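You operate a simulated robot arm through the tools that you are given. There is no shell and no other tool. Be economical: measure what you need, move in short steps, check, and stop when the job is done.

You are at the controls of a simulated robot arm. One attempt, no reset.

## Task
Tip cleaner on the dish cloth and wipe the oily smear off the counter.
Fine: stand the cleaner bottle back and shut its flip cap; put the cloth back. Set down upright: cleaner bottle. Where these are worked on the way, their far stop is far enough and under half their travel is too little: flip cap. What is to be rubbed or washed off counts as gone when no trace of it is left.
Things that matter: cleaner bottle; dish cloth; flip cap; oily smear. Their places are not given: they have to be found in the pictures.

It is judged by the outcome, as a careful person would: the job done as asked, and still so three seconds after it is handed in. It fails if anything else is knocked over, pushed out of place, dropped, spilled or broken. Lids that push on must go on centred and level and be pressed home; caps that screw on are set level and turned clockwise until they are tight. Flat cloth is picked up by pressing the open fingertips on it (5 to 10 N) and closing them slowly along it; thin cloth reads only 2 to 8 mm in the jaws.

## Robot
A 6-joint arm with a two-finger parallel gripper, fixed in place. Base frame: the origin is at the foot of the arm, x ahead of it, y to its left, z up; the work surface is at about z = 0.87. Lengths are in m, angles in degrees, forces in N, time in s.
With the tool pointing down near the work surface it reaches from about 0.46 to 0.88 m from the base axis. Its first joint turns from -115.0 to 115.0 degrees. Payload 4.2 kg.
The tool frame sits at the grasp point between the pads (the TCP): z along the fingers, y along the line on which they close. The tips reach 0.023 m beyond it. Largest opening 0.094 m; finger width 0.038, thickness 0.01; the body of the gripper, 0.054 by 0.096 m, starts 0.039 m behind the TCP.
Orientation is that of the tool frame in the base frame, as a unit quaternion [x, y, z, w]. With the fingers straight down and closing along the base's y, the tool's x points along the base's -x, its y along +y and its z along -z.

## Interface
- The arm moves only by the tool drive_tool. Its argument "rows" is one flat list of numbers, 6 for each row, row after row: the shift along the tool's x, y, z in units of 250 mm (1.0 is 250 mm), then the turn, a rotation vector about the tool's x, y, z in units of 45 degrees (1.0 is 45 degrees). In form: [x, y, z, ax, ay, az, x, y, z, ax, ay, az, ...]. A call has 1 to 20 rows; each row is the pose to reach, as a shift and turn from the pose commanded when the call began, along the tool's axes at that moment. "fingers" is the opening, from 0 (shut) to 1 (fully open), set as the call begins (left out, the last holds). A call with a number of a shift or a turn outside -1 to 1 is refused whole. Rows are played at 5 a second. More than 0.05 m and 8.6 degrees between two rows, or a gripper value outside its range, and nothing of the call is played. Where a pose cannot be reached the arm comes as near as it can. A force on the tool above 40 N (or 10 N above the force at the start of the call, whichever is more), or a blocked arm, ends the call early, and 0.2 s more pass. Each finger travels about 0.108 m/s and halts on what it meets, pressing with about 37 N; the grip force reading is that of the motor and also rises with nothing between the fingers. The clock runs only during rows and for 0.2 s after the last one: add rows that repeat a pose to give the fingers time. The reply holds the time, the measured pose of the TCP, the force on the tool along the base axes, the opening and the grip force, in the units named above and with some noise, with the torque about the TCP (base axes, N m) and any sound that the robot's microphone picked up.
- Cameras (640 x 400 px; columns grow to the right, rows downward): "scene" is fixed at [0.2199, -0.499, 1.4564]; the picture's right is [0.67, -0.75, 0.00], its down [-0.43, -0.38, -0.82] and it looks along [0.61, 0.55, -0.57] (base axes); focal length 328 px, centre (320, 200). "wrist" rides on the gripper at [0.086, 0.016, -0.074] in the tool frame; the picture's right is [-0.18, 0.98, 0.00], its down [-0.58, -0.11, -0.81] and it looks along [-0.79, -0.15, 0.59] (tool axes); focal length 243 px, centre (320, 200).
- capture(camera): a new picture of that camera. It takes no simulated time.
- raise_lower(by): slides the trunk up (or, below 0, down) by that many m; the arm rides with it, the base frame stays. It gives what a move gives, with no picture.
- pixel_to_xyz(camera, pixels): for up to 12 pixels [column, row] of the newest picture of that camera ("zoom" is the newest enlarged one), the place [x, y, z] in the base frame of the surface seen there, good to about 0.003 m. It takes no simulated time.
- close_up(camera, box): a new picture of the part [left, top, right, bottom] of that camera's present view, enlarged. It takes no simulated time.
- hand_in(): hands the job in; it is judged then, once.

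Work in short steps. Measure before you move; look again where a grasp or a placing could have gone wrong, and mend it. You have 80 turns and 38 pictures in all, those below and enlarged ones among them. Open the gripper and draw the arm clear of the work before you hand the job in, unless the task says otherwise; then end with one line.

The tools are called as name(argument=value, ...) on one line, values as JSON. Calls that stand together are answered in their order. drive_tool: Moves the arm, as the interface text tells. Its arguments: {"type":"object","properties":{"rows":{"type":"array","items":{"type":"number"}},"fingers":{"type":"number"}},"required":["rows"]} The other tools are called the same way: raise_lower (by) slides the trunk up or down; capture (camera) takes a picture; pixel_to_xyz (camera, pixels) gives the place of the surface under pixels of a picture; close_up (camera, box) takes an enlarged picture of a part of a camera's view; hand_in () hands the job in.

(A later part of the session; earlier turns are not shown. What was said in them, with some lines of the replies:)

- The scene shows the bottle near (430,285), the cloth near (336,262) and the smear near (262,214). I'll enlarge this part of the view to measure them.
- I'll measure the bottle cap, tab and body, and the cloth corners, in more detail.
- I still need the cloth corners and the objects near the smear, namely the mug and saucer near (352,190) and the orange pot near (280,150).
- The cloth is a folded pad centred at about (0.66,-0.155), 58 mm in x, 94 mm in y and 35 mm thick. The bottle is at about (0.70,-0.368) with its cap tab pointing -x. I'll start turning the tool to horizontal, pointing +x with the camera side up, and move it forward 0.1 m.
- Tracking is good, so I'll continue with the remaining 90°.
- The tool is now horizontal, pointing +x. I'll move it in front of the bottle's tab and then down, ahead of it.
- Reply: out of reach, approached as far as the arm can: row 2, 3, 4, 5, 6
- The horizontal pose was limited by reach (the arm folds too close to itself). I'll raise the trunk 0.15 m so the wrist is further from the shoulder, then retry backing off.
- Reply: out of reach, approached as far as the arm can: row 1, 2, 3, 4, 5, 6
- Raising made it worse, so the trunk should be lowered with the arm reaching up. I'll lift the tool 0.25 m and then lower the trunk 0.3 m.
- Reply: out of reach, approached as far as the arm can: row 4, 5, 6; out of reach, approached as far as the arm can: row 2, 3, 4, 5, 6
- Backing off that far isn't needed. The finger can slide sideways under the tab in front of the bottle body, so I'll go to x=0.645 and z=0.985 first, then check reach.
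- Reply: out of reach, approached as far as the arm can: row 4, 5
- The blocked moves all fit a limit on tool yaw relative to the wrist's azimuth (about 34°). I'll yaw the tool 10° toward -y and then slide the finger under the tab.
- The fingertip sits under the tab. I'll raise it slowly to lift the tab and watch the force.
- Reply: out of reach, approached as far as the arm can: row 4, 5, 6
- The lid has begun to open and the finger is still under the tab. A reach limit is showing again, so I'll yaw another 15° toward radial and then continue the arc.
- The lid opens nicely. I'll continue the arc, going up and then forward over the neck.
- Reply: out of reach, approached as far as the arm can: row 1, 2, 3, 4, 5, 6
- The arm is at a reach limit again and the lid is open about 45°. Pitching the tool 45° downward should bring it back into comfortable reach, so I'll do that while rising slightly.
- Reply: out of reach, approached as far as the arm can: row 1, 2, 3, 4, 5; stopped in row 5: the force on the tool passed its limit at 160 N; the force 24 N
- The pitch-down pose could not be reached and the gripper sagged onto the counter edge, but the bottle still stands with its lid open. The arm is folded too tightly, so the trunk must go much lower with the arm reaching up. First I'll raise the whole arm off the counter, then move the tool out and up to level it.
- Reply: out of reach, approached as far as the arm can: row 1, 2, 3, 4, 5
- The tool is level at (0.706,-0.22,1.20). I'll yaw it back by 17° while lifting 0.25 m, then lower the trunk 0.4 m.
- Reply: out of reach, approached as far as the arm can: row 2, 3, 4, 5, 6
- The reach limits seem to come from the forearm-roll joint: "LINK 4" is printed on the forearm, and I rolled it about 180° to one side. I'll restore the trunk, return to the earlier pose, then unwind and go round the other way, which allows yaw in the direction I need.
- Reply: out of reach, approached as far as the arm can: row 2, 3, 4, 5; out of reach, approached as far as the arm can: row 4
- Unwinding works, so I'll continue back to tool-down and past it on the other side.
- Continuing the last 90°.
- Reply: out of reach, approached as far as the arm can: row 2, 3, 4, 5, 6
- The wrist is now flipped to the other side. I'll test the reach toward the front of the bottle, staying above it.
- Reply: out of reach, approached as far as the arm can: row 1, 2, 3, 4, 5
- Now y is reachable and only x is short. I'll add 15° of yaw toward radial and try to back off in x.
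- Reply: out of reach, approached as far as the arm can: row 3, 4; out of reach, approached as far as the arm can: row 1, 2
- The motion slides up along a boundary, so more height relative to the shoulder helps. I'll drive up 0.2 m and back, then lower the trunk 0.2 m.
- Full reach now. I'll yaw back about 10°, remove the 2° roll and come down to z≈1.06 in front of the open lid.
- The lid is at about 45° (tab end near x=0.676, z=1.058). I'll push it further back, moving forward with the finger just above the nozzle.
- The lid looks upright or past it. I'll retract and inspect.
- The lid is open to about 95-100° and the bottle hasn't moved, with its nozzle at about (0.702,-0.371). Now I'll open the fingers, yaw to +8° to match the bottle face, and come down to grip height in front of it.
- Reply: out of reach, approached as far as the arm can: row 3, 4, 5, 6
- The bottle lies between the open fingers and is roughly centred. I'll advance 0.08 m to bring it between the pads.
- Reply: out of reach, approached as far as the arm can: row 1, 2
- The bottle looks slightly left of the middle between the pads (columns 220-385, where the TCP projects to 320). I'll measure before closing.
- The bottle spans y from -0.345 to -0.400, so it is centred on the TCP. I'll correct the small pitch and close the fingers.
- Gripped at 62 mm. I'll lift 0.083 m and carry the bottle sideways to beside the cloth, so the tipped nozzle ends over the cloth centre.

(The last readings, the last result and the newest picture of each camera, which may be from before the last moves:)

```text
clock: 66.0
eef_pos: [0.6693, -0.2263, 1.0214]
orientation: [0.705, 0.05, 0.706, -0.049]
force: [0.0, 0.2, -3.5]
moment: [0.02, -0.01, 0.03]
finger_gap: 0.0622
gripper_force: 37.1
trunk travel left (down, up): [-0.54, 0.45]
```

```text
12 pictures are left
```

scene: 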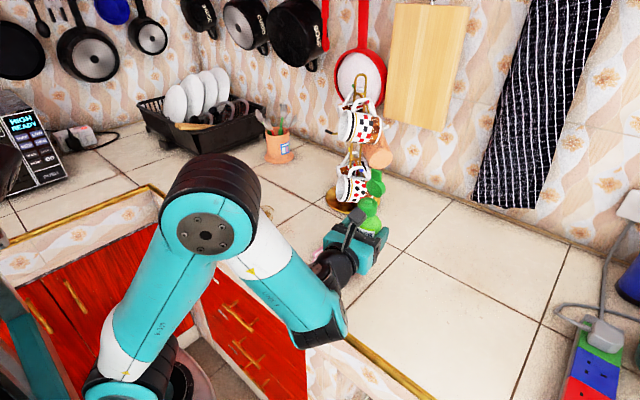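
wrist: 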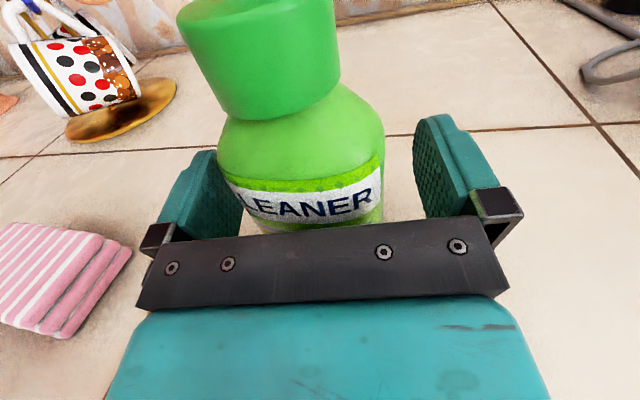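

The bottle is held upright beside the cloth. I'll tip it toward +y over the cloth in 40° steps.

drive_tool(rows=[0, 0, 0, 0, 0, -0.178, 0, 0, 0, 0, 0, -0.356, 0, 0, 0, 0, 0, -0.533, 0, 0, 0, 0, 0, -0.711, 0, 0, 0, 0, 0, -0.889])

drive_tool(rows=[0, 0, 0, 0, 0, -0.178, 0, 0, 0, 0, 0, -0.356, 0, 0, 0, 0, 0, -0.533, 0, 0, 0, 0, 0, -0.711, 0, 0, 0, 0, 0, -0.889])

drive_tool(rows=[0, 0, 0, 0, 0, -0.178, 0, 0, 0, 0, 0, -0.356, 0, 0, 0, 0, 0, -0.533, 0, 0, 0, 0, 0, -0.711, 0, 0, 0, 0, 0, -0.889, 0, 0, 0, 0, 0, -0.889, 0, 0, 0, 0, 0, -0.889])

capture(camera="scene")

```text
clock: 67.2
eef_pos: [0.6698, -0.226, 1.0207]
orientation: [0.645, 0.29, 0.68, 0.195]
force: [0.2, 0.3, -3.6]
moment: [0.03, -0.01, 0.01]
finger_gap: 0.0623
gripper_force: 37.2
trunk travel left (down, up): [-0.54, 0.45]
```

```text
clock: 68.4
eef_pos: [0.6697, -0.2251, 1.0203]
orientation: [0.507, 0.492, 0.572, 0.417]
force: [1.2, 0.3, -3.3]
moment: [0.07, 0.01, -0.03]
finger_gap: 0.067
gripper_force: 36.8
trunk travel left (down, up): [-0.54, 0.45]
```

```text
clock: 70.0
eef_pos: [0.6699, -0.2251, 1.0202]
orientation: [0.309, 0.636, 0.394, 0.587]
force: [0.5, -0.7, -3.4]
moment: [0.11, -0.02, -0.02]
finger_gap: 0.0669
gripper_force: 37.0
trunk travel left (down, up): [-0.54, 0.45]
```

```text
11 pictures are left
```

scene: 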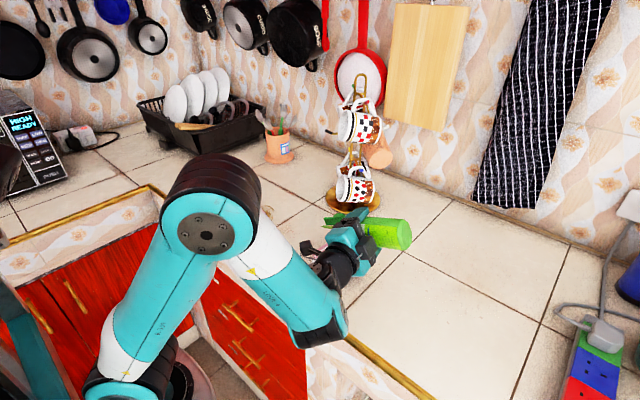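

The gap reading rose from 62 to 67 mm, so the bottle may have shifted in the grip. I'll look closely from both cameras.

close_up(camera="scene", box=[290, 180, 430, 290])

capture(camera="wrist")

```text
3.64 times, centred on (360, 235) of scene
```

zoom: 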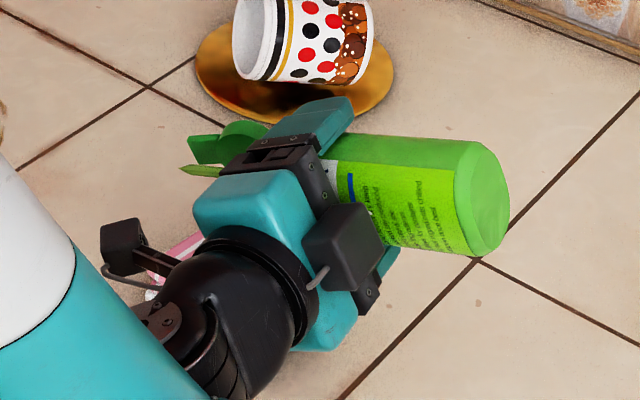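

```text
9 pictures are left
```

wrist: 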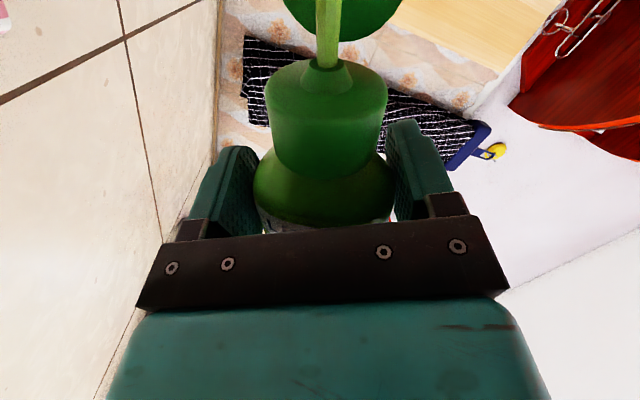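

The bottle is tipped 120° and a light-green stream is coming out of the nozzle above the cloth. I'll hold about a second more, then turn it back upright.

drive_tool(rows=[0, 0, 0, 0, 0, 0, 0, 0, 0, 0, 0, 0, 0, 0, 0, 0, 0, 0, 0, 0, 0, 0, 0, 0.178, 0, 0, 0, 0, 0, 0.356, 0, 0, 0, 0, 0, 0.533, 0, 0, 0, 0, 0, 0.711, 0, 0, 0, 0, 0, 0.889])

drive_tool(rows=[0, 0, 0, 0, 0, 0.178, 0, 0, 0, 0, 0, 0.356, 0, 0, 0, 0, 0, 0.533, 0, 0, 0, 0, 0, 0.711, 0, 0, 0, 0, 0, 0.889])

drive_tool(rows=[0, 0, 0, 0, 0, 0.178, 0, 0, 0, 0, 0, 0.356, 0, 0, 0, 0, 0, 0.533, 0, 0, 0, 0, 0, 0.711, 0, 0, 0, 0, 0, 0.889, 0, 0, 0, 0, 0, 0.889])

close_up(camera="scene", box=[300, 180, 430, 290])

```text
clock: 71.8
eef_pos: [0.6701, -0.2259, 1.0205]
orientation: [0.509, 0.491, 0.572, 0.415]
force: [0.7, -0.4, -3.8]
moment: [0.09, -0.01, 0.01]
finger_gap: 0.0668
gripper_force: 36.5
trunk travel left (down, up): [-0.54, 0.45]
```

```text
clock: 73.0
eef_pos: [0.6692, -0.226, 1.019]
orientation: [0.646, 0.288, 0.68, 0.195]
force: [-0.1, 0.6, -3.5]
moment: [0.03, 0.02, 0.01]
finger_gap: 0.0667
gripper_force: 36.6
trunk travel left (down, up): [-0.54, 0.45]
```

```text
clock: 74.4
eef_pos: [0.6694, -0.2252, 1.0201]
orientation: [0.705, 0.05, 0.705, -0.05]
force: [0.4, -0.7, -3.1]
moment: [-0.02, 0.01, -0.02]
finger_gap: 0.066
gripper_force: 37.2
trunk travel left (down, up): [-0.54, 0.45]
```

```text
3.64 times, centred on (365, 235) of scene
```

zoom: 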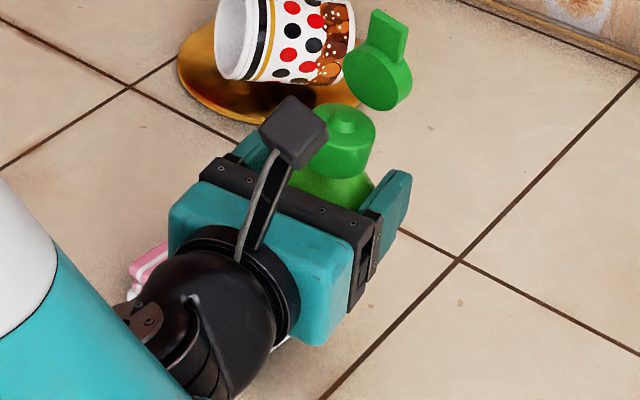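

The bottle is upright again. I'll check its height and tilt in the grip before setting it down.

pixel_to_xyz(camera="zoom", pixels=[[348, 112], [348, 128], [310, 130], [372, 135], [340, 150], [345, 165], [320, 180], [375, 75], [390, 25], [405, 90]])

```text
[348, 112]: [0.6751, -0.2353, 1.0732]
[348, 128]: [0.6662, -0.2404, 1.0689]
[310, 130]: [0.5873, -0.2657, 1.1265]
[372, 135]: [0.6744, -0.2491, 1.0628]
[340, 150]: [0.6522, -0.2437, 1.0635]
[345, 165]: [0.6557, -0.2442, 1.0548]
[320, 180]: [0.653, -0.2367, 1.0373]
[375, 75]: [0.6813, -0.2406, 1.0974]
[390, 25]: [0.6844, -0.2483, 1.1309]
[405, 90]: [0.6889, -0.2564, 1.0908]
```

The nozzle is now only 0.053 m above the TCP and 1 cm to the side, so the bottle slid and tilted a bit in the grip. I'll take a wrist picture to measure the tilt.

capture(camera="wrist")

pixel_to_xyz(camera="wrist", pixels=[[320, 183], [320, 160], [320, 130], [320, 100], [270, 100], [380, 100], [270, 130], [380, 130], [250, 190], [390, 190], [320, 70], [320, 210]])

```text
7 pictures are left
```

wrist: 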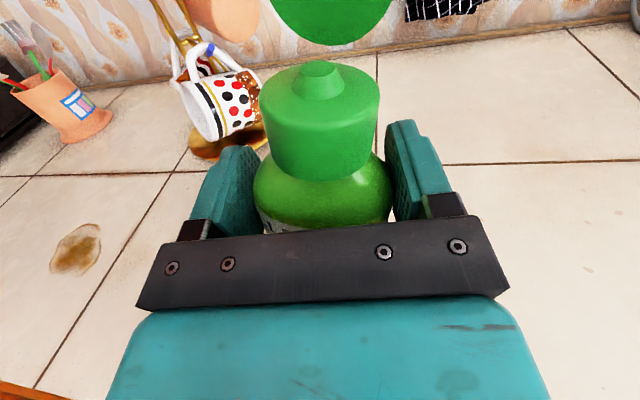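

```text
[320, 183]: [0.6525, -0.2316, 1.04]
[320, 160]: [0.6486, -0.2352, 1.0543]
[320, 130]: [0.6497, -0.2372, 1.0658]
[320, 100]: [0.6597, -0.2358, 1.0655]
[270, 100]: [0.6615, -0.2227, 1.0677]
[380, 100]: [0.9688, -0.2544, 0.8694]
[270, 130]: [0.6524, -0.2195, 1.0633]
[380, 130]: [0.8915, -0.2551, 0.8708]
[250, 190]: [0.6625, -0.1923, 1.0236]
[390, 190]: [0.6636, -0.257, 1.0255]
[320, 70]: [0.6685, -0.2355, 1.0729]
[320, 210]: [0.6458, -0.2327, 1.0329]
```

The bottle leans about 8° toward -y in the grip and sits about 27 mm lower. I'll roll the tool -8.5° to right it, carry it back over its spot, and start down.

drive_tool(rows=[0.08, 0, 0, 0, 0, -0.1, 0.08, 0.1, 0.008, 0, 0, -0.19, 0.08, 0.22, 0.017, 0, 0, -0.19, 0.08, 0.34, 0.026, 0, 0, -0.19, 0.08, 0.46, 0.036, 0, 0, -0.19, 0.08, 0.54, 0.042, 0, 0, -0.19, 0.08, 0.597, 0.046, 0, 0, -0.19, 0.08, 0.597, 0.046, 0, 0, -0.19])

drive_tool(rows=[-0.119, -0.018, 0, 0, 0, 0, -0.198, -0.03, 0, 0, 0, 0, -0.237, -0.036, 0, 0, 0, 0, -0.257, -0.039, 0, 0, 0, 0, -0.257, -0.039, 0, 0, 0, 0])

close_up(camera="scene", box=[370, 220, 490, 330])

```text
clock: 76.2
eef_pos: [0.7025, -0.371, 1.041]
orientation: [0.7, 0.103, 0.707, 0.002]
force: [-0.3, -1.2, -3.8]
moment: [-0.02, -0.02, 0.03]
finger_gap: 0.0656
gripper_force: 36.7
trunk travel left (down, up): [-0.54, 0.45]
```

```text
clock: 77.4
eef_pos: [0.7022, -0.3723, 0.9751]
orientation: [0.7, 0.102, 0.707, 0.004]
force: [0.5, 0.3, -3.8]
moment: [0.03, -0.04, 0.02]
finger_gap: 0.0654
gripper_force: 37.5
trunk travel left (down, up): [-0.54, 0.45]
```

```text
3.64 times, centred on (430, 275) of scene
```

zoom: 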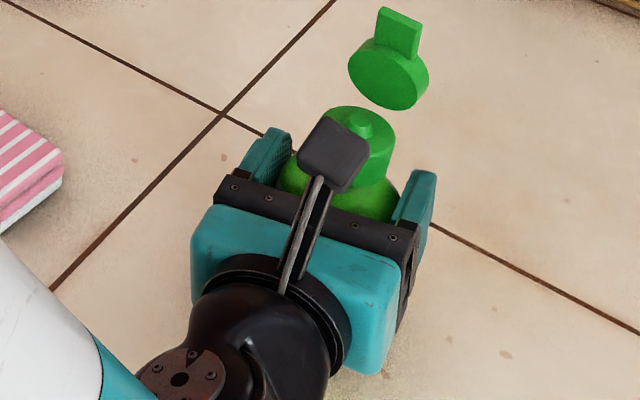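

The bottle looks nearly upright. I'll measure the nozzle height to know the remaining gap.

pixel_to_xyz(camera="zoom", pixels=[[356, 118], [340, 110], [385, 130], [375, 145], [372, 150], [388, 180], [300, 190], [340, 205]])

drive_tool(rows=[-0.008, -0.001, 0, 0, 0, 0, -0.016, -0.002, 0, 0, 0, 0, -0.024, -0.003, 0, 0, 0, 0, -0.024, -0.003, 0, 0, 0, 0])

```text
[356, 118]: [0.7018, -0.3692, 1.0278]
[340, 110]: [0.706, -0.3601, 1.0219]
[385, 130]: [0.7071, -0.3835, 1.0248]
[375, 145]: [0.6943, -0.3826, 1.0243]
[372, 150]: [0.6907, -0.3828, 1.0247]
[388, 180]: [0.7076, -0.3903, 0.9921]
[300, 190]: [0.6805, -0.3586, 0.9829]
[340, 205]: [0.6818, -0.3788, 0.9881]
```

```text
clock: 78.4
eef_pos: [0.7021, -0.3722, 0.9698]
orientation: [0.699, 0.102, 0.707, 0.004]
force: [-0.1, -0.3, -3.6]
moment: [0.02, -0.01, -0.02]
finger_gap: 0.0655
gripper_force: 37.1
trunk travel left (down, up): [-0.54, 0.45]
```

About 5 mm remain. I'll creep down in 1 mm steps.

drive_tool(rows=[-0.004, 0, 0, 0, 0, 0, -0.008, 0, 0, 0, 0, 0, -0.012, 0, 0, 0, 0, 0, -0.016, 0, 0, 0, 0, 0])

drive_tool(rows=[-0.004, 0, 0, 0, 0, 0, -0.008, 0, 0, 0, 0, 0])

```text
clock: 79.4
eef_pos: [0.7019, -0.3728, 0.9654]
orientation: [0.699, 0.103, 0.707, 0.004]
force: [-0.4, 1.1, -4.5]
moment: [-0.01, 0.02, -0.01]
finger_gap: 0.0654
gripper_force: 37.4
trunk travel left (down, up): [-0.54, 0.45]
```

```text
clock: 80.0
eef_pos: [0.7023, -0.3725, 0.9634]
orientation: [0.699, 0.104, 0.707, 0.003]
force: [0.1, -0.7, -3.2]
moment: [-0.02, -0.03, -0.01]
finger_gap: 0.0653
gripper_force: 37.2
trunk travel left (down, up): [-0.54, 0.45]
```

No contact yet, so I'll keep creeping.

drive_tool(rows=[-0.004, 0, 0, 0, 0, 0, -0.008, 0, 0, 0, 0, 0])

drive_tool(rows=[-0.004, 0, 0, 0, 0, 0, -0.008, 0, 0, 0, 0, 0])

drive_tool(rows=[-0.004, 0, 0, 0, 0, 0, -0.008, 0, 0, 0, 0, 0])

```text
clock: 80.6
eef_pos: [0.7012, -0.3737, 0.9628]
orientation: [0.699, 0.102, 0.708, 0.004]
force: [1.1, 0.3, 4.1]
moment: [0.3, -0.01, -0.01]
finger_gap: 0.0653
gripper_force: 37.3
trunk travel left (down, up): [-0.54, 0.45]
```

```text
clock: 81.2
eef_pos: [0.7019, -0.3733, 0.9629]
orientation: [0.697, 0.102, 0.71, 0.004]
force: [1.9, 1.2, 23.8]
moment: [0.8, -0.05, -0.08]
finger_gap: 0.0652
gripper_force: 36.9
trunk travel left (down, up): [-0.54, 0.45]
```

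```text
clock: 81.9
eef_pos: [0.7026, -0.3745, 0.9627]
orientation: [0.695, 0.103, 0.712, 0.003]
force: [-0.1, 0.5, 13.2]
moment: [0.47, 0.18, 0.03]
finger_gap: 0.0652
gripper_force: 37.2
trunk travel left (down, up): [-0.54, 0.45]
stopped in row 2: the force on the tool passed its limit at 40 N (the readings are from after the stop); the commanded pose is now the measured one
```

Contact was made on the +y base edge (moment about +x), so I over-corrected the tilt a little. I'll roll back about 3° and read the moment.

drive_tool(rows=[0.002, 0, 0, 0, 0, 0.035, 0.002, 0, 0, 0, 0, 0.07, 0.002, 0, 0, 0, 0, 0.07])

```text
clock: 82.7
eef_pos: [0.7017, -0.3736, 0.9612]
orientation: [0.699, 0.084, 0.71, -0.016]
force: [-0.6, -4.8, 6.7]
moment: [-0.31, 0.19, 0.08]
finger_gap: 0.0645
gripper_force: 37.3
trunk travel left (down, up): [-0.54, 0.45]
```

The base is now roughly flat on the counter (contact force near centre). I'll release and check.

drive_tool(rows=[0, 0, 0, 0, 0, 0, 0, 0, 0, 0, 0, 0], fingers=0.76)

drive_tool(rows=[0, 0, 0, 0, 0, 0, 0, 0, 0, 0, 0, 0], fingers=1)

drive_tool(rows=[0, 0, -0.12, 0, 0, 0, 0, 0, -0.24, 0, 0, 0, 0, 0, -0.32, 0, 0, 0, 0.15, 0, -0.36, 0, 0, 0, 0.3, 0, -0.38, 0, 0, 0, 0.45, 0, -0.38, 0, 0, 0])

close_up(camera="scene", box=[320, 210, 480, 320])

pixel_to_xyz(camera="zoom", pixels=[[385, 140], [400, 60], [410, 20], [380, 200], [360, 240], [380, 290], [420, 290], [40, 200], [60, 150]])

```text
clock: 83.3
eef_pos: [0.7033, -0.3729, 0.9612]
orientation: [0.699, 0.083, 0.71, -0.016]
force: [0.0, 0.3, 0.5]
moment: [-0.01, 0.03, 0.01]
finger_gap: 0.0715
gripper_force: 0.1
trunk travel left (down, up): [-0.54, 0.45]
```

```text
clock: 83.9
eef_pos: [0.7025, -0.3738, 0.9605]
orientation: [0.699, 0.083, 0.71, -0.016]
force: [-0.5, 0.1, 0.3]
moment: [-0.01, 0.03, -0.03]
finger_gap: 0.0939
gripper_force: 0.0
trunk travel left (down, up): [-0.54, 0.45]
```

```text
clock: 85.3
eef_pos: [0.606, -0.3754, 1.0731]
orientation: [0.699, 0.084, 0.71, -0.017]
force: [-0.7, 0.0, -0.3]
moment: [0.01, 0.0, 0.02]
finger_gap: 0.0942
gripper_force: 0.1
out of reach, approached as far as the arm can: row 3, 4
trunk travel left (down, up): [-0.54, 0.45]
```

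```text
3.64 times, centred on (400, 265) of scene
```

zoom: 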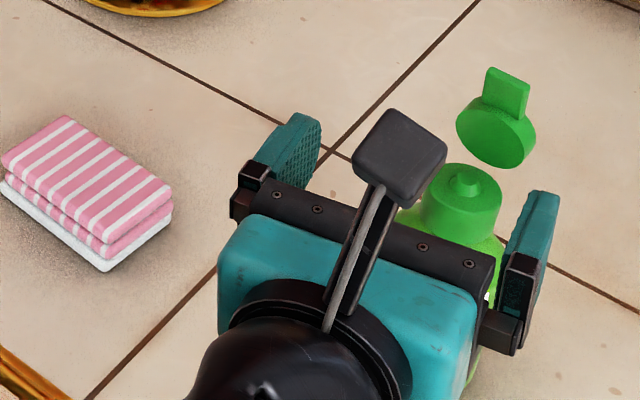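

```text
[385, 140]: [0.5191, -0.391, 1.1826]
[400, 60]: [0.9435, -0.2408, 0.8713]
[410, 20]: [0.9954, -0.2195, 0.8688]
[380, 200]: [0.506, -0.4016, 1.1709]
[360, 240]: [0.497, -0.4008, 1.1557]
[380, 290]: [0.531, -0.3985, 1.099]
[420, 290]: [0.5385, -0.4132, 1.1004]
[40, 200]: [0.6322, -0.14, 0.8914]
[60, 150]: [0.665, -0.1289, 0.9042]
```

The bottle is standing and the cloth's bottom layer now looks whitened (wetted). I'll measure the open cap so I can shut it.

pixel_to_xyz(camera="zoom", pixels=[[465, 178], [440, 185], [492, 195], [465, 200], [495, 130], [520, 140], [480, 120], [497, 80], [525, 90], [510, 75], [462, 225], [505, 160]])

```text
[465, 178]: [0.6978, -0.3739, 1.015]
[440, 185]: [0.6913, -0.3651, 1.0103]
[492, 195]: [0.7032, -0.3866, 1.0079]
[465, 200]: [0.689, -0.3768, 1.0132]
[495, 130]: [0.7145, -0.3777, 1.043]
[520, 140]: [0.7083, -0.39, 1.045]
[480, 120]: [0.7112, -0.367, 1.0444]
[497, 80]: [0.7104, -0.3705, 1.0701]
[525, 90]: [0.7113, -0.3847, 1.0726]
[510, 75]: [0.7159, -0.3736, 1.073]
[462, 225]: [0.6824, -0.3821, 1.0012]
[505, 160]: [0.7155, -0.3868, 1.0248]
```

The bottle stands upright at about (0.699,-0.374). The lid stands near 90°, with its top near (0.711,-0.377,1.075). For shutting it and for the cloth I need the tool pointing down, so I'll restore the trunk, move to the earlier turning spot and unwind.

raise_lower(by=0.26)

drive_tool(rows=[-0.07, -0.09, 0.04, -0.06, 0, 0.04, -0.14, -0.18, 0.085, -0.12, 0, 0.08, -0.215, -0.277, 0.127, -0.18, 0, 0.12, -0.29, -0.37, 0.17, -0.18, 0, 0.12, -0.36, -0.46, 0.21, -0.18, 0, 0.12, -0.43, -0.553, 0.254, -0.18, 0, 0.12], fingers=0)

drive_tool(rows=[0, 0, 0, 0.118, 0, -0.118, 0, 0, 0, 0.236, 0, -0.236, 0, 0, 0, 0.354, 0, -0.354, 0, 0, 0, 0.471, 0, -0.471, 0, 0, 0, 0.589, 0, -0.589, 0, 0, 0, 0.707, 0, -0.707])

drive_tool(rows=[0, 0, 0, 0.118, 0, -0.118, 0, 0, 0, 0.236, 0, -0.236, 0, 0, 0, 0.354, 0, -0.354, 0, 0, 0, 0.471, 0, -0.471, 0, 0, 0, 0.589, 0, -0.589, 0, 0, 0, 0.707, 0, -0.707])

```text
clock: 87.9
eef_pos: [0.606, -0.3753, 1.3321]
orientation: [0.699, 0.084, 0.71, -0.016]
force: [-0.1, 0.1, 0.5]
moment: [0.03, 0.0, -0.04]
finger_gap: 0.0942
gripper_force: 0.1
trunk travel left (down, up): [-0.8, 0.19]
```

```text
clock: 89.3
eef_pos: [0.6707, -0.2483, 1.2362]
orientation: [0.705, 0.0, 0.709, -0.001]
force: [0.4, 0.1, 0.4]
moment: [0.0, 0.02, 0.02]
finger_gap: 0.0
gripper_force: 37.0
out of reach, approached as far as the arm can: row 4, 5, 6
trunk travel left (down, up): [-0.8, 0.19]
```

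```text
clock: 90.7
eef_pos: [0.6724, -0.2478, 1.2359]
orientation: [0.647, 0.384, 0.659, 0.002]
force: [0.5, -0.4, 0.0]
moment: [0.0, -0.02, 0.03]
finger_gap: 0.0
gripper_force: 36.9
trunk travel left (down, up): [-0.8, 0.19]
```

```text
clock: 92.1
eef_pos: [0.6728, -0.2498, 1.2357]
orientation: [0.495, 0.707, 0.504, 0.006]
force: [0.6, -1.1, -0.1]
moment: [0.02, 0.0, -0.02]
finger_gap: 0.0
gripper_force: 36.8
trunk travel left (down, up): [-0.8, 0.19]
```

Continuing to tool-down.

drive_tool(rows=[0, 0, 0, 0.118, 0, -0.118, 0, 0, 0, 0.236, 0, -0.236, 0, 0, 0, 0.354, 0, -0.354, 0, 0, 0, 0.471, 0, -0.471, 0, 0, 0, 0.589, 0, -0.589, 0, 0, 0, 0.707, 0, -0.707])

drive_tool(rows=[0, 0, 0, 0.118, 0, -0.118, 0, 0, 0, 0.236, 0, -0.236, 0, 0, 0, 0.354, 0, -0.354, 0, 0, 0, 0.471, 0, -0.471, 0, 0, 0, 0.589, 0, -0.589, 0, 0, 0, 0.707, 0, -0.707])

```text
clock: 93.5
eef_pos: [0.6726, -0.2481, 1.236]
orientation: [0.268, 0.924, 0.273, 0.008]
force: [0.6, -0.3, 0.4]
moment: [0.01, 0.01, 0.0]
finger_gap: 0.0
gripper_force: 37.2
trunk travel left (down, up): [-0.8, 0.19]
```

```text
clock: 94.9
eef_pos: [0.6724, -0.2478, 1.2359]
orientation: [-0.001, 1.0, -0.001, 0.007]
force: [-0.5, -0.4, -0.8]
moment: [0.01, 0.0, 0.01]
finger_gap: 0.0001
gripper_force: 36.7
trunk travel left (down, up): [-0.8, 0.19]
```

The tool now points straight down. I'll turn it 90° about its axis so the closed fingers are thin along x (also needed for the cloth), then move behind the lid.

drive_tool(rows=[0, 0, 0, 0, 0, 0.167, 0, 0, 0, 0, 0, 0.333, 0, 0, 0, 0, 0, 0.5, 0, 0, 0, 0, 0, 0.667, 0, 0, 0, 0, 0, 0.833, 0, 0, 0, 0, 0, 1.0])

drive_tool(rows=[0, 0, 0, 0, 0, 0.167, 0, 0, 0, 0, 0, 0.333, 0, 0, 0, 0, 0, 0.5, 0, 0, 0, 0, 0, 0.667, 0, 0, 0, 0, 0, 0.833, 0, 0, 0, 0, 0, 1.0])

drive_tool(rows=[-0.129, 0.083, 0, 0, 0, 0, -0.258, 0.166, 0, 0, 0, 0, -0.387, 0.25, 0, 0, 0, 0, -0.516, 0.332, 0, 0, 0, 0, -0.516, 0.332, 0.12, 0, 0, 0, -0.516, 0.332, 0.24, 0, 0, 0, -0.516, 0.332, 0.24, 0, 0, 0])

```text
clock: 96.3
eef_pos: [0.6724, -0.2467, 1.2368]
orientation: [0.383, 0.924, 0.003, 0.008]
force: [-0.4, -0.9, 0.9]
moment: [0.02, 0.01, -0.01]
finger_gap: 0.0001
gripper_force: 37.1
trunk travel left (down, up): [-0.8, 0.19]
```

```text
clock: 97.7
eef_pos: [0.6725, -0.2484, 1.2345]
orientation: [0.708, 0.706, 0.006, 0.005]
force: [-0.4, -0.5, 0.1]
moment: [-0.01, -0.02, 0.03]
finger_gap: 0.0
gripper_force: 37.0
trunk travel left (down, up): [-0.8, 0.19]
```

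```text
clock: 99.3
eef_pos: [0.7562, -0.3771, 1.1768]
orientation: [0.707, 0.707, 0.006, 0.005]
force: [0.1, -0.6, 0.3]
moment: [0.03, -0.01, -0.04]
finger_gap: 0.0
gripper_force: 37.2
trunk travel left (down, up): [-0.8, 0.19]
```

Tool is behind the lid with tips at about 1.154. I'll lower it to tip height 1.05 and sweep gently toward -x.

drive_tool(rows=[0, 0, 0.12, 0, 0, 0, 0, 0, 0.24, 0, 0, 0, 0, 0, 0.34, 0, 0, 0, 0, 0, 0.416, 0, 0, 0, 0, 0, 0.416, 0, 0, 0])

drive_tool(rows=[0, -0.04, 0, 0, 0, 0, 0, -0.08, 0, 0, 0, 0, 0, -0.12, 0, 0, 0, 0, 0, -0.16, 0, 0, 0, 0, 0, -0.2, 0.004, 0, 0, 0, 0, -0.24, 0.01, 0, 0, 0, 0, -0.28, 0.02, 0, 0, 0, 0, -0.31, 0.035, 0, 0, 0])

close_up(camera="scene", box=[370, 210, 490, 310])

```text
clock: 100.5
eef_pos: [0.7572, -0.3775, 1.0724]
orientation: [0.707, 0.707, 0.006, 0.006]
force: [-0.9, -0.3, 0.7]
moment: [0.02, 0.04, 0.01]
finger_gap: 0.0002
gripper_force: 36.7
trunk travel left (down, up): [-0.8, 0.19]
```

```text
clock: 102.3
eef_pos: [0.6809, -0.3763, 1.0625]
orientation: [0.707, 0.707, 0.007, 0.005]
force: [0.6, -0.4, 0.0]
moment: [0.01, 0.02, 0.01]
finger_gap: 0.0
gripper_force: 36.6
trunk travel left (down, up): [-0.8, 0.19]
```

```text
4.00 times, centred on (430, 260) of scene
```

zoom: 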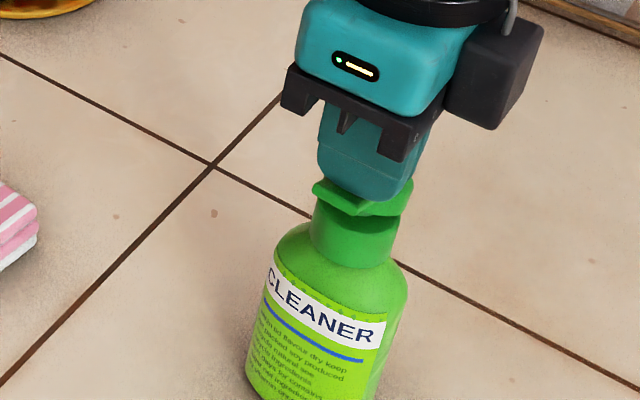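

The lid is down to about 20°. Now I'll press down gently in small steps.

drive_tool(rows=[0, 0.01, 0.012, 0, 0, 0, 0, 0.02, 0.024, 0, 0, 0, 0, 0.02, 0.036, 0, 0, 0, 0, 0.02, 0.048, 0, 0, 0])

drive_tool(rows=[0, 0, 0.006, 0, 0, 0, 0, 0, 0.012, 0, 0, 0])

```text
clock: 103.3
eef_pos: [0.6865, -0.3775, 1.0505]
orientation: [0.707, 0.707, 0.007, 0.006]
force: [-0.2, -0.3, 0.8]
moment: [0.03, -0.02, 0.02]
finger_gap: 0.0003
gripper_force: 36.7
trunk travel left (down, up): [-0.8, 0.19]
```

```text
clock: 103.9
eef_pos: [0.6875, -0.377, 1.0518]
orientation: [0.707, 0.707, 0.007, 0.008]
force: [-3.9, 1.9, 22.8]
moment: [0.1, 0.12, 0.03]
finger_gap: 0.0
gripper_force: 37.4
trunk travel left (down, up): [-0.8, 0.19]
```

Tip height 1.028 matches the closed cap top, with firm contact at 23 N, so the cap is shut. I'll lift off, move over the cloth with the fingers opening, and look.

drive_tool(rows=[0, 0, -0.15, 0, 0, 0, 0, 0, -0.3, 0, 0, 0, 0.18, -0.02, -0.3, 0, 0, 0, 0.36, -0.04, -0.3, 0, 0, 0.03, 0.54, -0.06, -0.3, 0, 0, 0.06, 0.72, -0.08, -0.3, 0, 0, 0.09, 0.884, -0.108, -0.3, 0, 0, 0.115, 0.884, -0.108, -0.15, 0, 0, 0.115, 0.884, -0.108, 0.0, 0, 0, 0.115, 0.884, -0.108, 0.15, 0, 0, 0.115, 0.884, -0.108, 0.25, 0, 0, 0.115, 0.884, -0.108, 0.25, 0, 0, 0.115], fingers=1)

capture(camera="scene")

pixel_to_xyz(camera="scene", pixels=[[437, 252], [431, 263], [445, 254], [431, 250], [338, 281], [318, 268], [355, 272], [360, 265]])

```text
clock: 106.5
eef_pos: [0.6591, -0.1568, 0.9847]
orientation: [0.738, 0.675, 0.007, 0.005]
force: [-0.2, 0.6, -0.3]
moment: [-0.01, -0.02, 0.01]
finger_gap: 0.0941
gripper_force: 0.2
trunk travel left (down, up): [-0.8, 0.19]
```

```text
3 pictures are left
```

scene: 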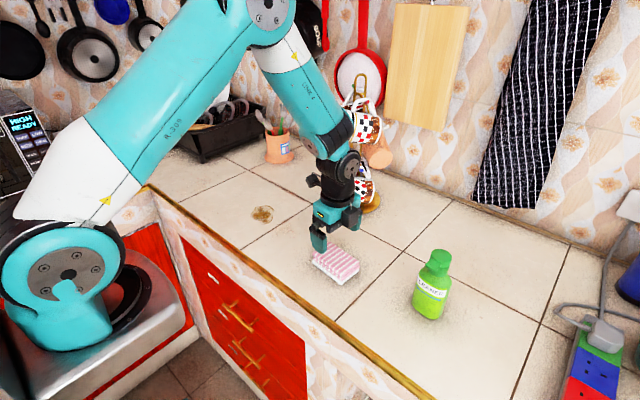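

```text
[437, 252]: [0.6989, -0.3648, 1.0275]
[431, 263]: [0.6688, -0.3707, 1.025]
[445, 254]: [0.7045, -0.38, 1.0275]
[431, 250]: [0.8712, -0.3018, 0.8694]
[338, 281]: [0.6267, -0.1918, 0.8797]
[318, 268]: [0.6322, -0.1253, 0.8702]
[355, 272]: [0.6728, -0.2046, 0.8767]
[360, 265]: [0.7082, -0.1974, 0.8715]
```

The cap reads shut (top 1.0275, tab 1.025) and the bottle stands. Now I'll lower the open fingers around the cloth pad, with tips about 6 mm above the counter, and close.

drive_tool(rows=[0, 0, 0.1, 0, 0, 0, 0, 0, 0.2, 0, 0, 0, 0, 0, 0.28, 0, 0, 0, 0, 0, 0.34, 0, 0, 0, 0, 0, 0.34, 0, 0, 0])

drive_tool(rows=[0, 0, 0, 0, 0, 0, 0, 0, 0, 0, 0, 0, 0, 0, 0, 0, 0, 0, 0, 0, 0, 0, 0, 0], fingers=0.45)

```text
clock: 107.7
eef_pos: [0.6616, -0.156, 0.8998]
orientation: [0.738, 0.675, 0.008, 0.005]
force: [-0.9, 0.0, 0.6]
moment: [0.02, 0.0, 0.0]
finger_gap: 0.0941
gripper_force: 0.1
trunk travel left (down, up): [-0.8, 0.19]
```

```text
clock: 108.7
eef_pos: [0.6603, -0.1561, 0.9001]
orientation: [0.738, 0.675, 0.006, 0.005]
force: [1.1, -0.3, 0.5]
moment: [0.01, 0.02, -0.05]
finger_gap: 0.0651
gripper_force: 37.2
trunk travel left (down, up): [-0.8, 0.19]
```

The cloth is gripped at 65 mm. I'll lift it and carry it over the smear, centred at about (0.684, 0.142).

drive_tool(rows=[0, 0, -0.12, 0, 0, 0, 0, 0, -0.24, 0, 0, 0, 0.1, 0, -0.24, 0, 0, 0, 0.25, 0, -0.24, 0, 0, 0, 0.4, 0, -0.24, 0, 0, 0, 0.55, 0, -0.24, 0, 0, 0, 0.7, 0, -0.24, 0, 0, 0])

drive_tool(rows=[0.15, 0, 0, 0, 0, 0, 0.3, 0, 0, 0, 0, 0, 0.45, -0.01, 0, 0, 0, 0, 0.496, -0.01, 0, 0, 0, 0, 0.496, -0.01, 0.1, 0, 0, 0, 0.496, -0.01, 0.18, 0, 0, 0, 0.496, -0.01, 0.22, 0, 0, 0])

```text
clock: 110.3
eef_pos: [0.6765, 0.0185, 0.96]
orientation: [0.739, 0.674, 0.006, 0.005]
force: [-0.2, -0.5, -1.0]
moment: [-0.01, 0.01, -0.03]
finger_gap: 0.0649
gripper_force: 36.7
trunk travel left (down, up): [-0.8, 0.19]
```

```text
clock: 111.9
eef_pos: [0.6848, 0.141, 0.9062]
orientation: [0.738, 0.675, 0.006, 0.005]
force: [0.2, -0.4, 0.2]
moment: [-0.01, 0.01, -0.04]
finger_gap: 0.065
gripper_force: 37.1
trunk travel left (down, up): [-0.8, 0.19]
```

Cloth held (about 0.1 kg). I'll lower in 1.5 mm steps to light contact.

drive_tool(rows=[0, 0, 0.01, 0, 0, 0, 0, 0, 0.02, 0, 0, 0, 0, 0, 0.026, 0, 0, 0])

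drive_tool(rows=[0, 0, 0.004, 0, 0, 0, 0, 0, 0.008, 0, 0, 0])

```text
clock: 112.7
eef_pos: [0.6858, 0.1424, 0.901]
orientation: [0.738, 0.674, 0.008, 0.006]
force: [-0.3, -0.3, 3.6]
moment: [-0.02, 0.13, 0.02]
finger_gap: 0.0652
gripper_force: 37.3
trunk travel left (down, up): [-0.8, 0.19]
```

```text
clock: 113.3
eef_pos: [0.6857, 0.1425, 0.8991]
orientation: [0.738, 0.674, 0.008, 0.005]
force: [-1.6, -0.4, 25.9]
moment: [-0.24, 0.88, 0.03]
finger_gap: 0.0652
gripper_force: 37.3
trunk travel left (down, up): [-0.8, 0.19]
```

Contact is on the -x edge of the pad because the tool is tilted about 1°. I'll level that and ease the pressure.

drive_tool(rows=[0, 0, -0.006, 0.012, 0, 0, 0, 0, -0.006, 0.024, 0, 0])

```text
clock: 113.9
eef_pos: [0.6863, 0.1424, 0.9004]
orientation: [0.739, 0.674, 0.001, -0.001]
force: [4.2, 0.1, 18.2]
moment: [-0.1, -0.74, 0.03]
finger_gap: 0.0653
gripper_force: 37.0
trunk travel left (down, up): [-0.8, 0.19]
```

Slightly over, so I'll take half back and then wipe with strokes along y, with small x offsets.

drive_tool(rows=[0, 0, 0, -0.011, 0, 0, 0, 0, 0, -0.011, 0, 0])

drive_tool(rows=[0.06, 0, 0, 0, 0, 0, 0.12, 0, 0, 0, 0, 0, 0.18, 0, 0, 0, 0, 0, 0.12, 0, 0, 0, 0, 0, 0.06, 0, 0, 0, 0, 0, 0, 0, 0, 0, 0, 0, -0.06, 0, 0, 0, 0, 0, -0.12, 0, 0, 0, 0, 0, -0.18, 0, 0, 0, 0, 0, -0.12, 0, 0, 0, 0, 0, -0.06, 0, 0, 0, 0, 0, 0, 0, 0, 0, 0, 0])

```text
clock: 114.5
eef_pos: [0.6867, 0.1433, 0.9007]
orientation: [0.738, 0.675, 0.003, 0.002]
force: [6.7, 1.5, 18.1]
moment: [0.12, -0.08, -0.02]
finger_gap: 0.0652
gripper_force: 36.3
trunk travel left (down, up): [-0.8, 0.19]
```

```text
clock: 117.1
eef_pos: [0.6858, 0.1416, 0.9002]
orientation: [0.738, 0.675, 0.002, 0.002]
force: [-1.4, -6.5, 19.0]
moment: [-0.35, 0.07, 0.13]
finger_gap: 0.0651
gripper_force: 37.4
trunk travel left (down, up): [-0.8, 0.19]
```

Flat contact at 18 N and the strokes ran cleanly. I'll do offset strokes at ±25 mm in x to cover the whole smear, including its edges.

drive_tool(rows=[0, 0.06, 0, 0, 0, 0, 0, 0.11, 0, 0, 0, 0, 0.08, 0.11, 0, 0, 0, 0, 0.16, 0.11, 0, 0, 0, 0, 0.08, 0.11, 0, 0, 0, 0, 0, 0.11, 0, 0, 0, 0, -0.08, 0.11, 0, 0, 0, 0, -0.16, 0.11, 0, 0, 0, 0, -0.16, 0.03, 0, 0, 0, 0, -0.16, -0.05, 0, 0, 0, 0, -0.16, -0.11, 0, 0, 0, 0, -0.08, -0.11, 0, 0, 0, 0, 0, -0.11, 0, 0, 0, 0, 0.08, -0.11, 0, 0, 0, 0, 0.16, -0.11, 0, 0, 0, 0, 0.16, -0.04, 0, 0, 0, 0, 0.16, 0.04, 0, 0, 0, 0, 0.08, 0, 0, 0, 0, 0, 0, 0, 0, 0, 0, 0])

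drive_tool(rows=[0.08, 0, 0, 0, 0, 0, 0.16, 0, 0, 0, 0, 0, 0.08, 0.05, 0, 0, 0, 0, 0, 0.05, 0, 0, 0, 0, -0.08, 0.05, 0, 0, 0, 0, -0.16, 0, 0, 0, 0, 0, -0.08, -0.05, 0, 0, 0, 0, 0, -0.05, 0, 0, 0, 0, 0.08, -0.05, 0, 0, 0, 0, 0.16, 0, 0, 0, 0, 0, 0.08, 0, 0, 0, 0, 0, 0, 0, 0, 0, 0, 0, -0.08, 0, 0, 0, 0, 0, -0.16, 0, 0, 0, 0, 0, -0.08, 0, 0, 0, 0, 0, 0, 0, 0, 0, 0, 0])

drive_tool(rows=[0, 0, -0.1, 0, 0, 0, 0, 0, -0.2, 0, 0, 0, -0.12, 0, -0.24, 0, 0, 0, -0.28, 0, -0.24, 0, 0, 0, -0.44, 0, -0.24, 0, 0, 0, -0.6, 0, -0.24, 0, 0, 0])

close_up(camera="scene", box=[220, 180, 340, 260])

```text
clock: 121.1
eef_pos: [0.6852, 0.1427, 0.8991]
orientation: [0.738, 0.675, 0.005, 0.003]
force: [1.4, 5.8, 18.5]
moment: [0.25, 0.36, -0.1]
finger_gap: 0.0653
gripper_force: 36.7
trunk travel left (down, up): [-0.8, 0.19]
```

```text
clock: 124.5
eef_pos: [0.6863, 0.1411, 0.8999]
orientation: [0.739, 0.674, 0.004, 0.001]
force: [-0.2, -2.6, 9.6]
moment: [-0.12, 0.14, 0.08]
finger_gap: 0.0651
gripper_force: 36.8
trunk travel left (down, up): [-0.8, 0.19]
```

```text
clock: 125.9
eef_pos: [0.6727, -0.0074, 0.9587]
orientation: [0.737, 0.675, 0.003, 0.002]
force: [-0.4, -0.3, -0.5]
moment: [0.01, -0.01, 0.01]
finger_gap: 0.0651
gripper_force: 36.4
trunk travel left (down, up): [-0.8, 0.19]
```

```text
5.00 times, centred on (280, 220) of scene
```

zoom: 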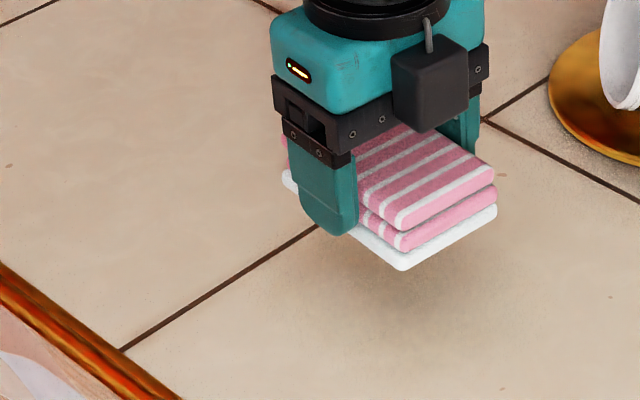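

The smear area (zoom ~(230,170)) is clean. I'll carry the cloth back to its original spot, (0.6605,-0.156), and lower it.

drive_tool(rows=[-0.15, 0, 0, 0, 0, 0, -0.3, 0, 0, 0, 0, 0, -0.45, 0.003, 0, 0, 0, 0, -0.596, 0.005, 0, 0, 0, 0, -0.596, 0.005, 0.1, 0, 0, 0, -0.596, 0.005, 0.18, 0, 0, 0, -0.596, 0.005, 0.215, 0, 0, 0, -0.596, 0.005, 0.228, 0, 0, 0, -0.596, 0.005, 0.228, 0, 0, 0])

```text
clock: 127.9
eef_pos: [0.6598, -0.1562, 0.9017]
orientation: [0.738, 0.675, 0.003, 0.002]
force: [0.4, 0.2, -0.8]
moment: [-0.01, -0.02, 0.0]
finger_gap: 0.065
gripper_force: 37.1
trunk travel left (down, up): [-0.8, 0.19]
```

It's just above the surface. I'll lower the last millimetre, release, rise straight up and draw the arm clear, away from the smear.

drive_tool(rows=[0, 0, 0.004, 0, 0, 0, 0, 0, 0.004, 0, 0, 0])

drive_tool(rows=[0, 0, 0, 0, 0, 0, 0, 0, 0, 0, 0, 0, 0, 0, 0, 0, 0, 0], fingers=1)

drive_tool(rows=[0, 0, -0.1, 0, 0, 0, 0, 0, -0.25, 0, 0, 0, 0, 0, -0.4, 0, 0, 0, 0, 0, -0.55, 0, 0, 0, 0, 0, -0.7, 0, 0, 0, 0, 0, -0.85, 0, 0, 0, 0, 0, -1.0, 0, 0, 0])

capture(camera="scene")

```text
clock: 128.5
eef_pos: [0.6609, -0.1553, 0.8982]
orientation: [0.738, 0.674, 0.004, 0.002]
force: [0.9, 0.5, -0.5]
moment: [-0.03, 0.03, 0.0]
finger_gap: 0.0651
gripper_force: 37.5
trunk travel left (down, up): [-0.8, 0.19]
```

```text
clock: 129.3
eef_pos: [0.6612, -0.1554, 0.9004]
orientation: [0.738, 0.675, 0.004, 0.001]
force: [0.1, 0.5, 0.2]
moment: [0.02, 0.0, -0.01]
finger_gap: 0.0939
gripper_force: 0.0
trunk travel left (down, up): [-0.8, 0.19]
```

```text
clock: 130.9
eef_pos: [0.659, -0.1568, 1.15]
orientation: [0.738, 0.675, 0.003, 0.001]
force: [0.6, 0.9, 0.1]
moment: [-0.03, 0.04, 0.01]
finger_gap: 0.0941
gripper_force: 0.0
trunk travel left (down, up): [-0.8, 0.19]
```

```text
1 pictures are left
```

scene: 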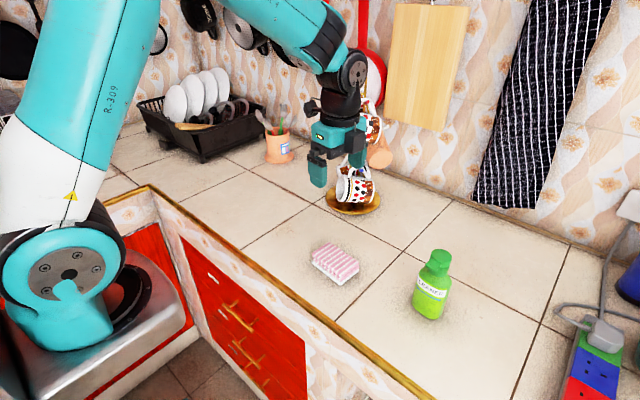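

The smear at (262,214) is gone, the cloth is back and the bottle is upright and shut. I'll use the last enlarged picture to check for traces.

close_up(camera="scene", box=[220, 180, 310, 240])

```text
6.67 times, centred on (265, 210) of scene
```

zoom: 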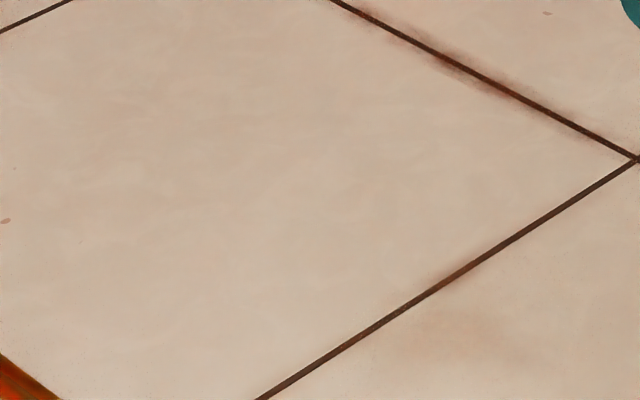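

No trace of the smear is left. The gripper is open and clear, so I'm handing in.

hand_in()

```text
The job is handed in.
```

The oily smear is wiped off with no trace left, the cleaner bottle stands upright in its place with its flip cap shut, and the cloth is back where it was.
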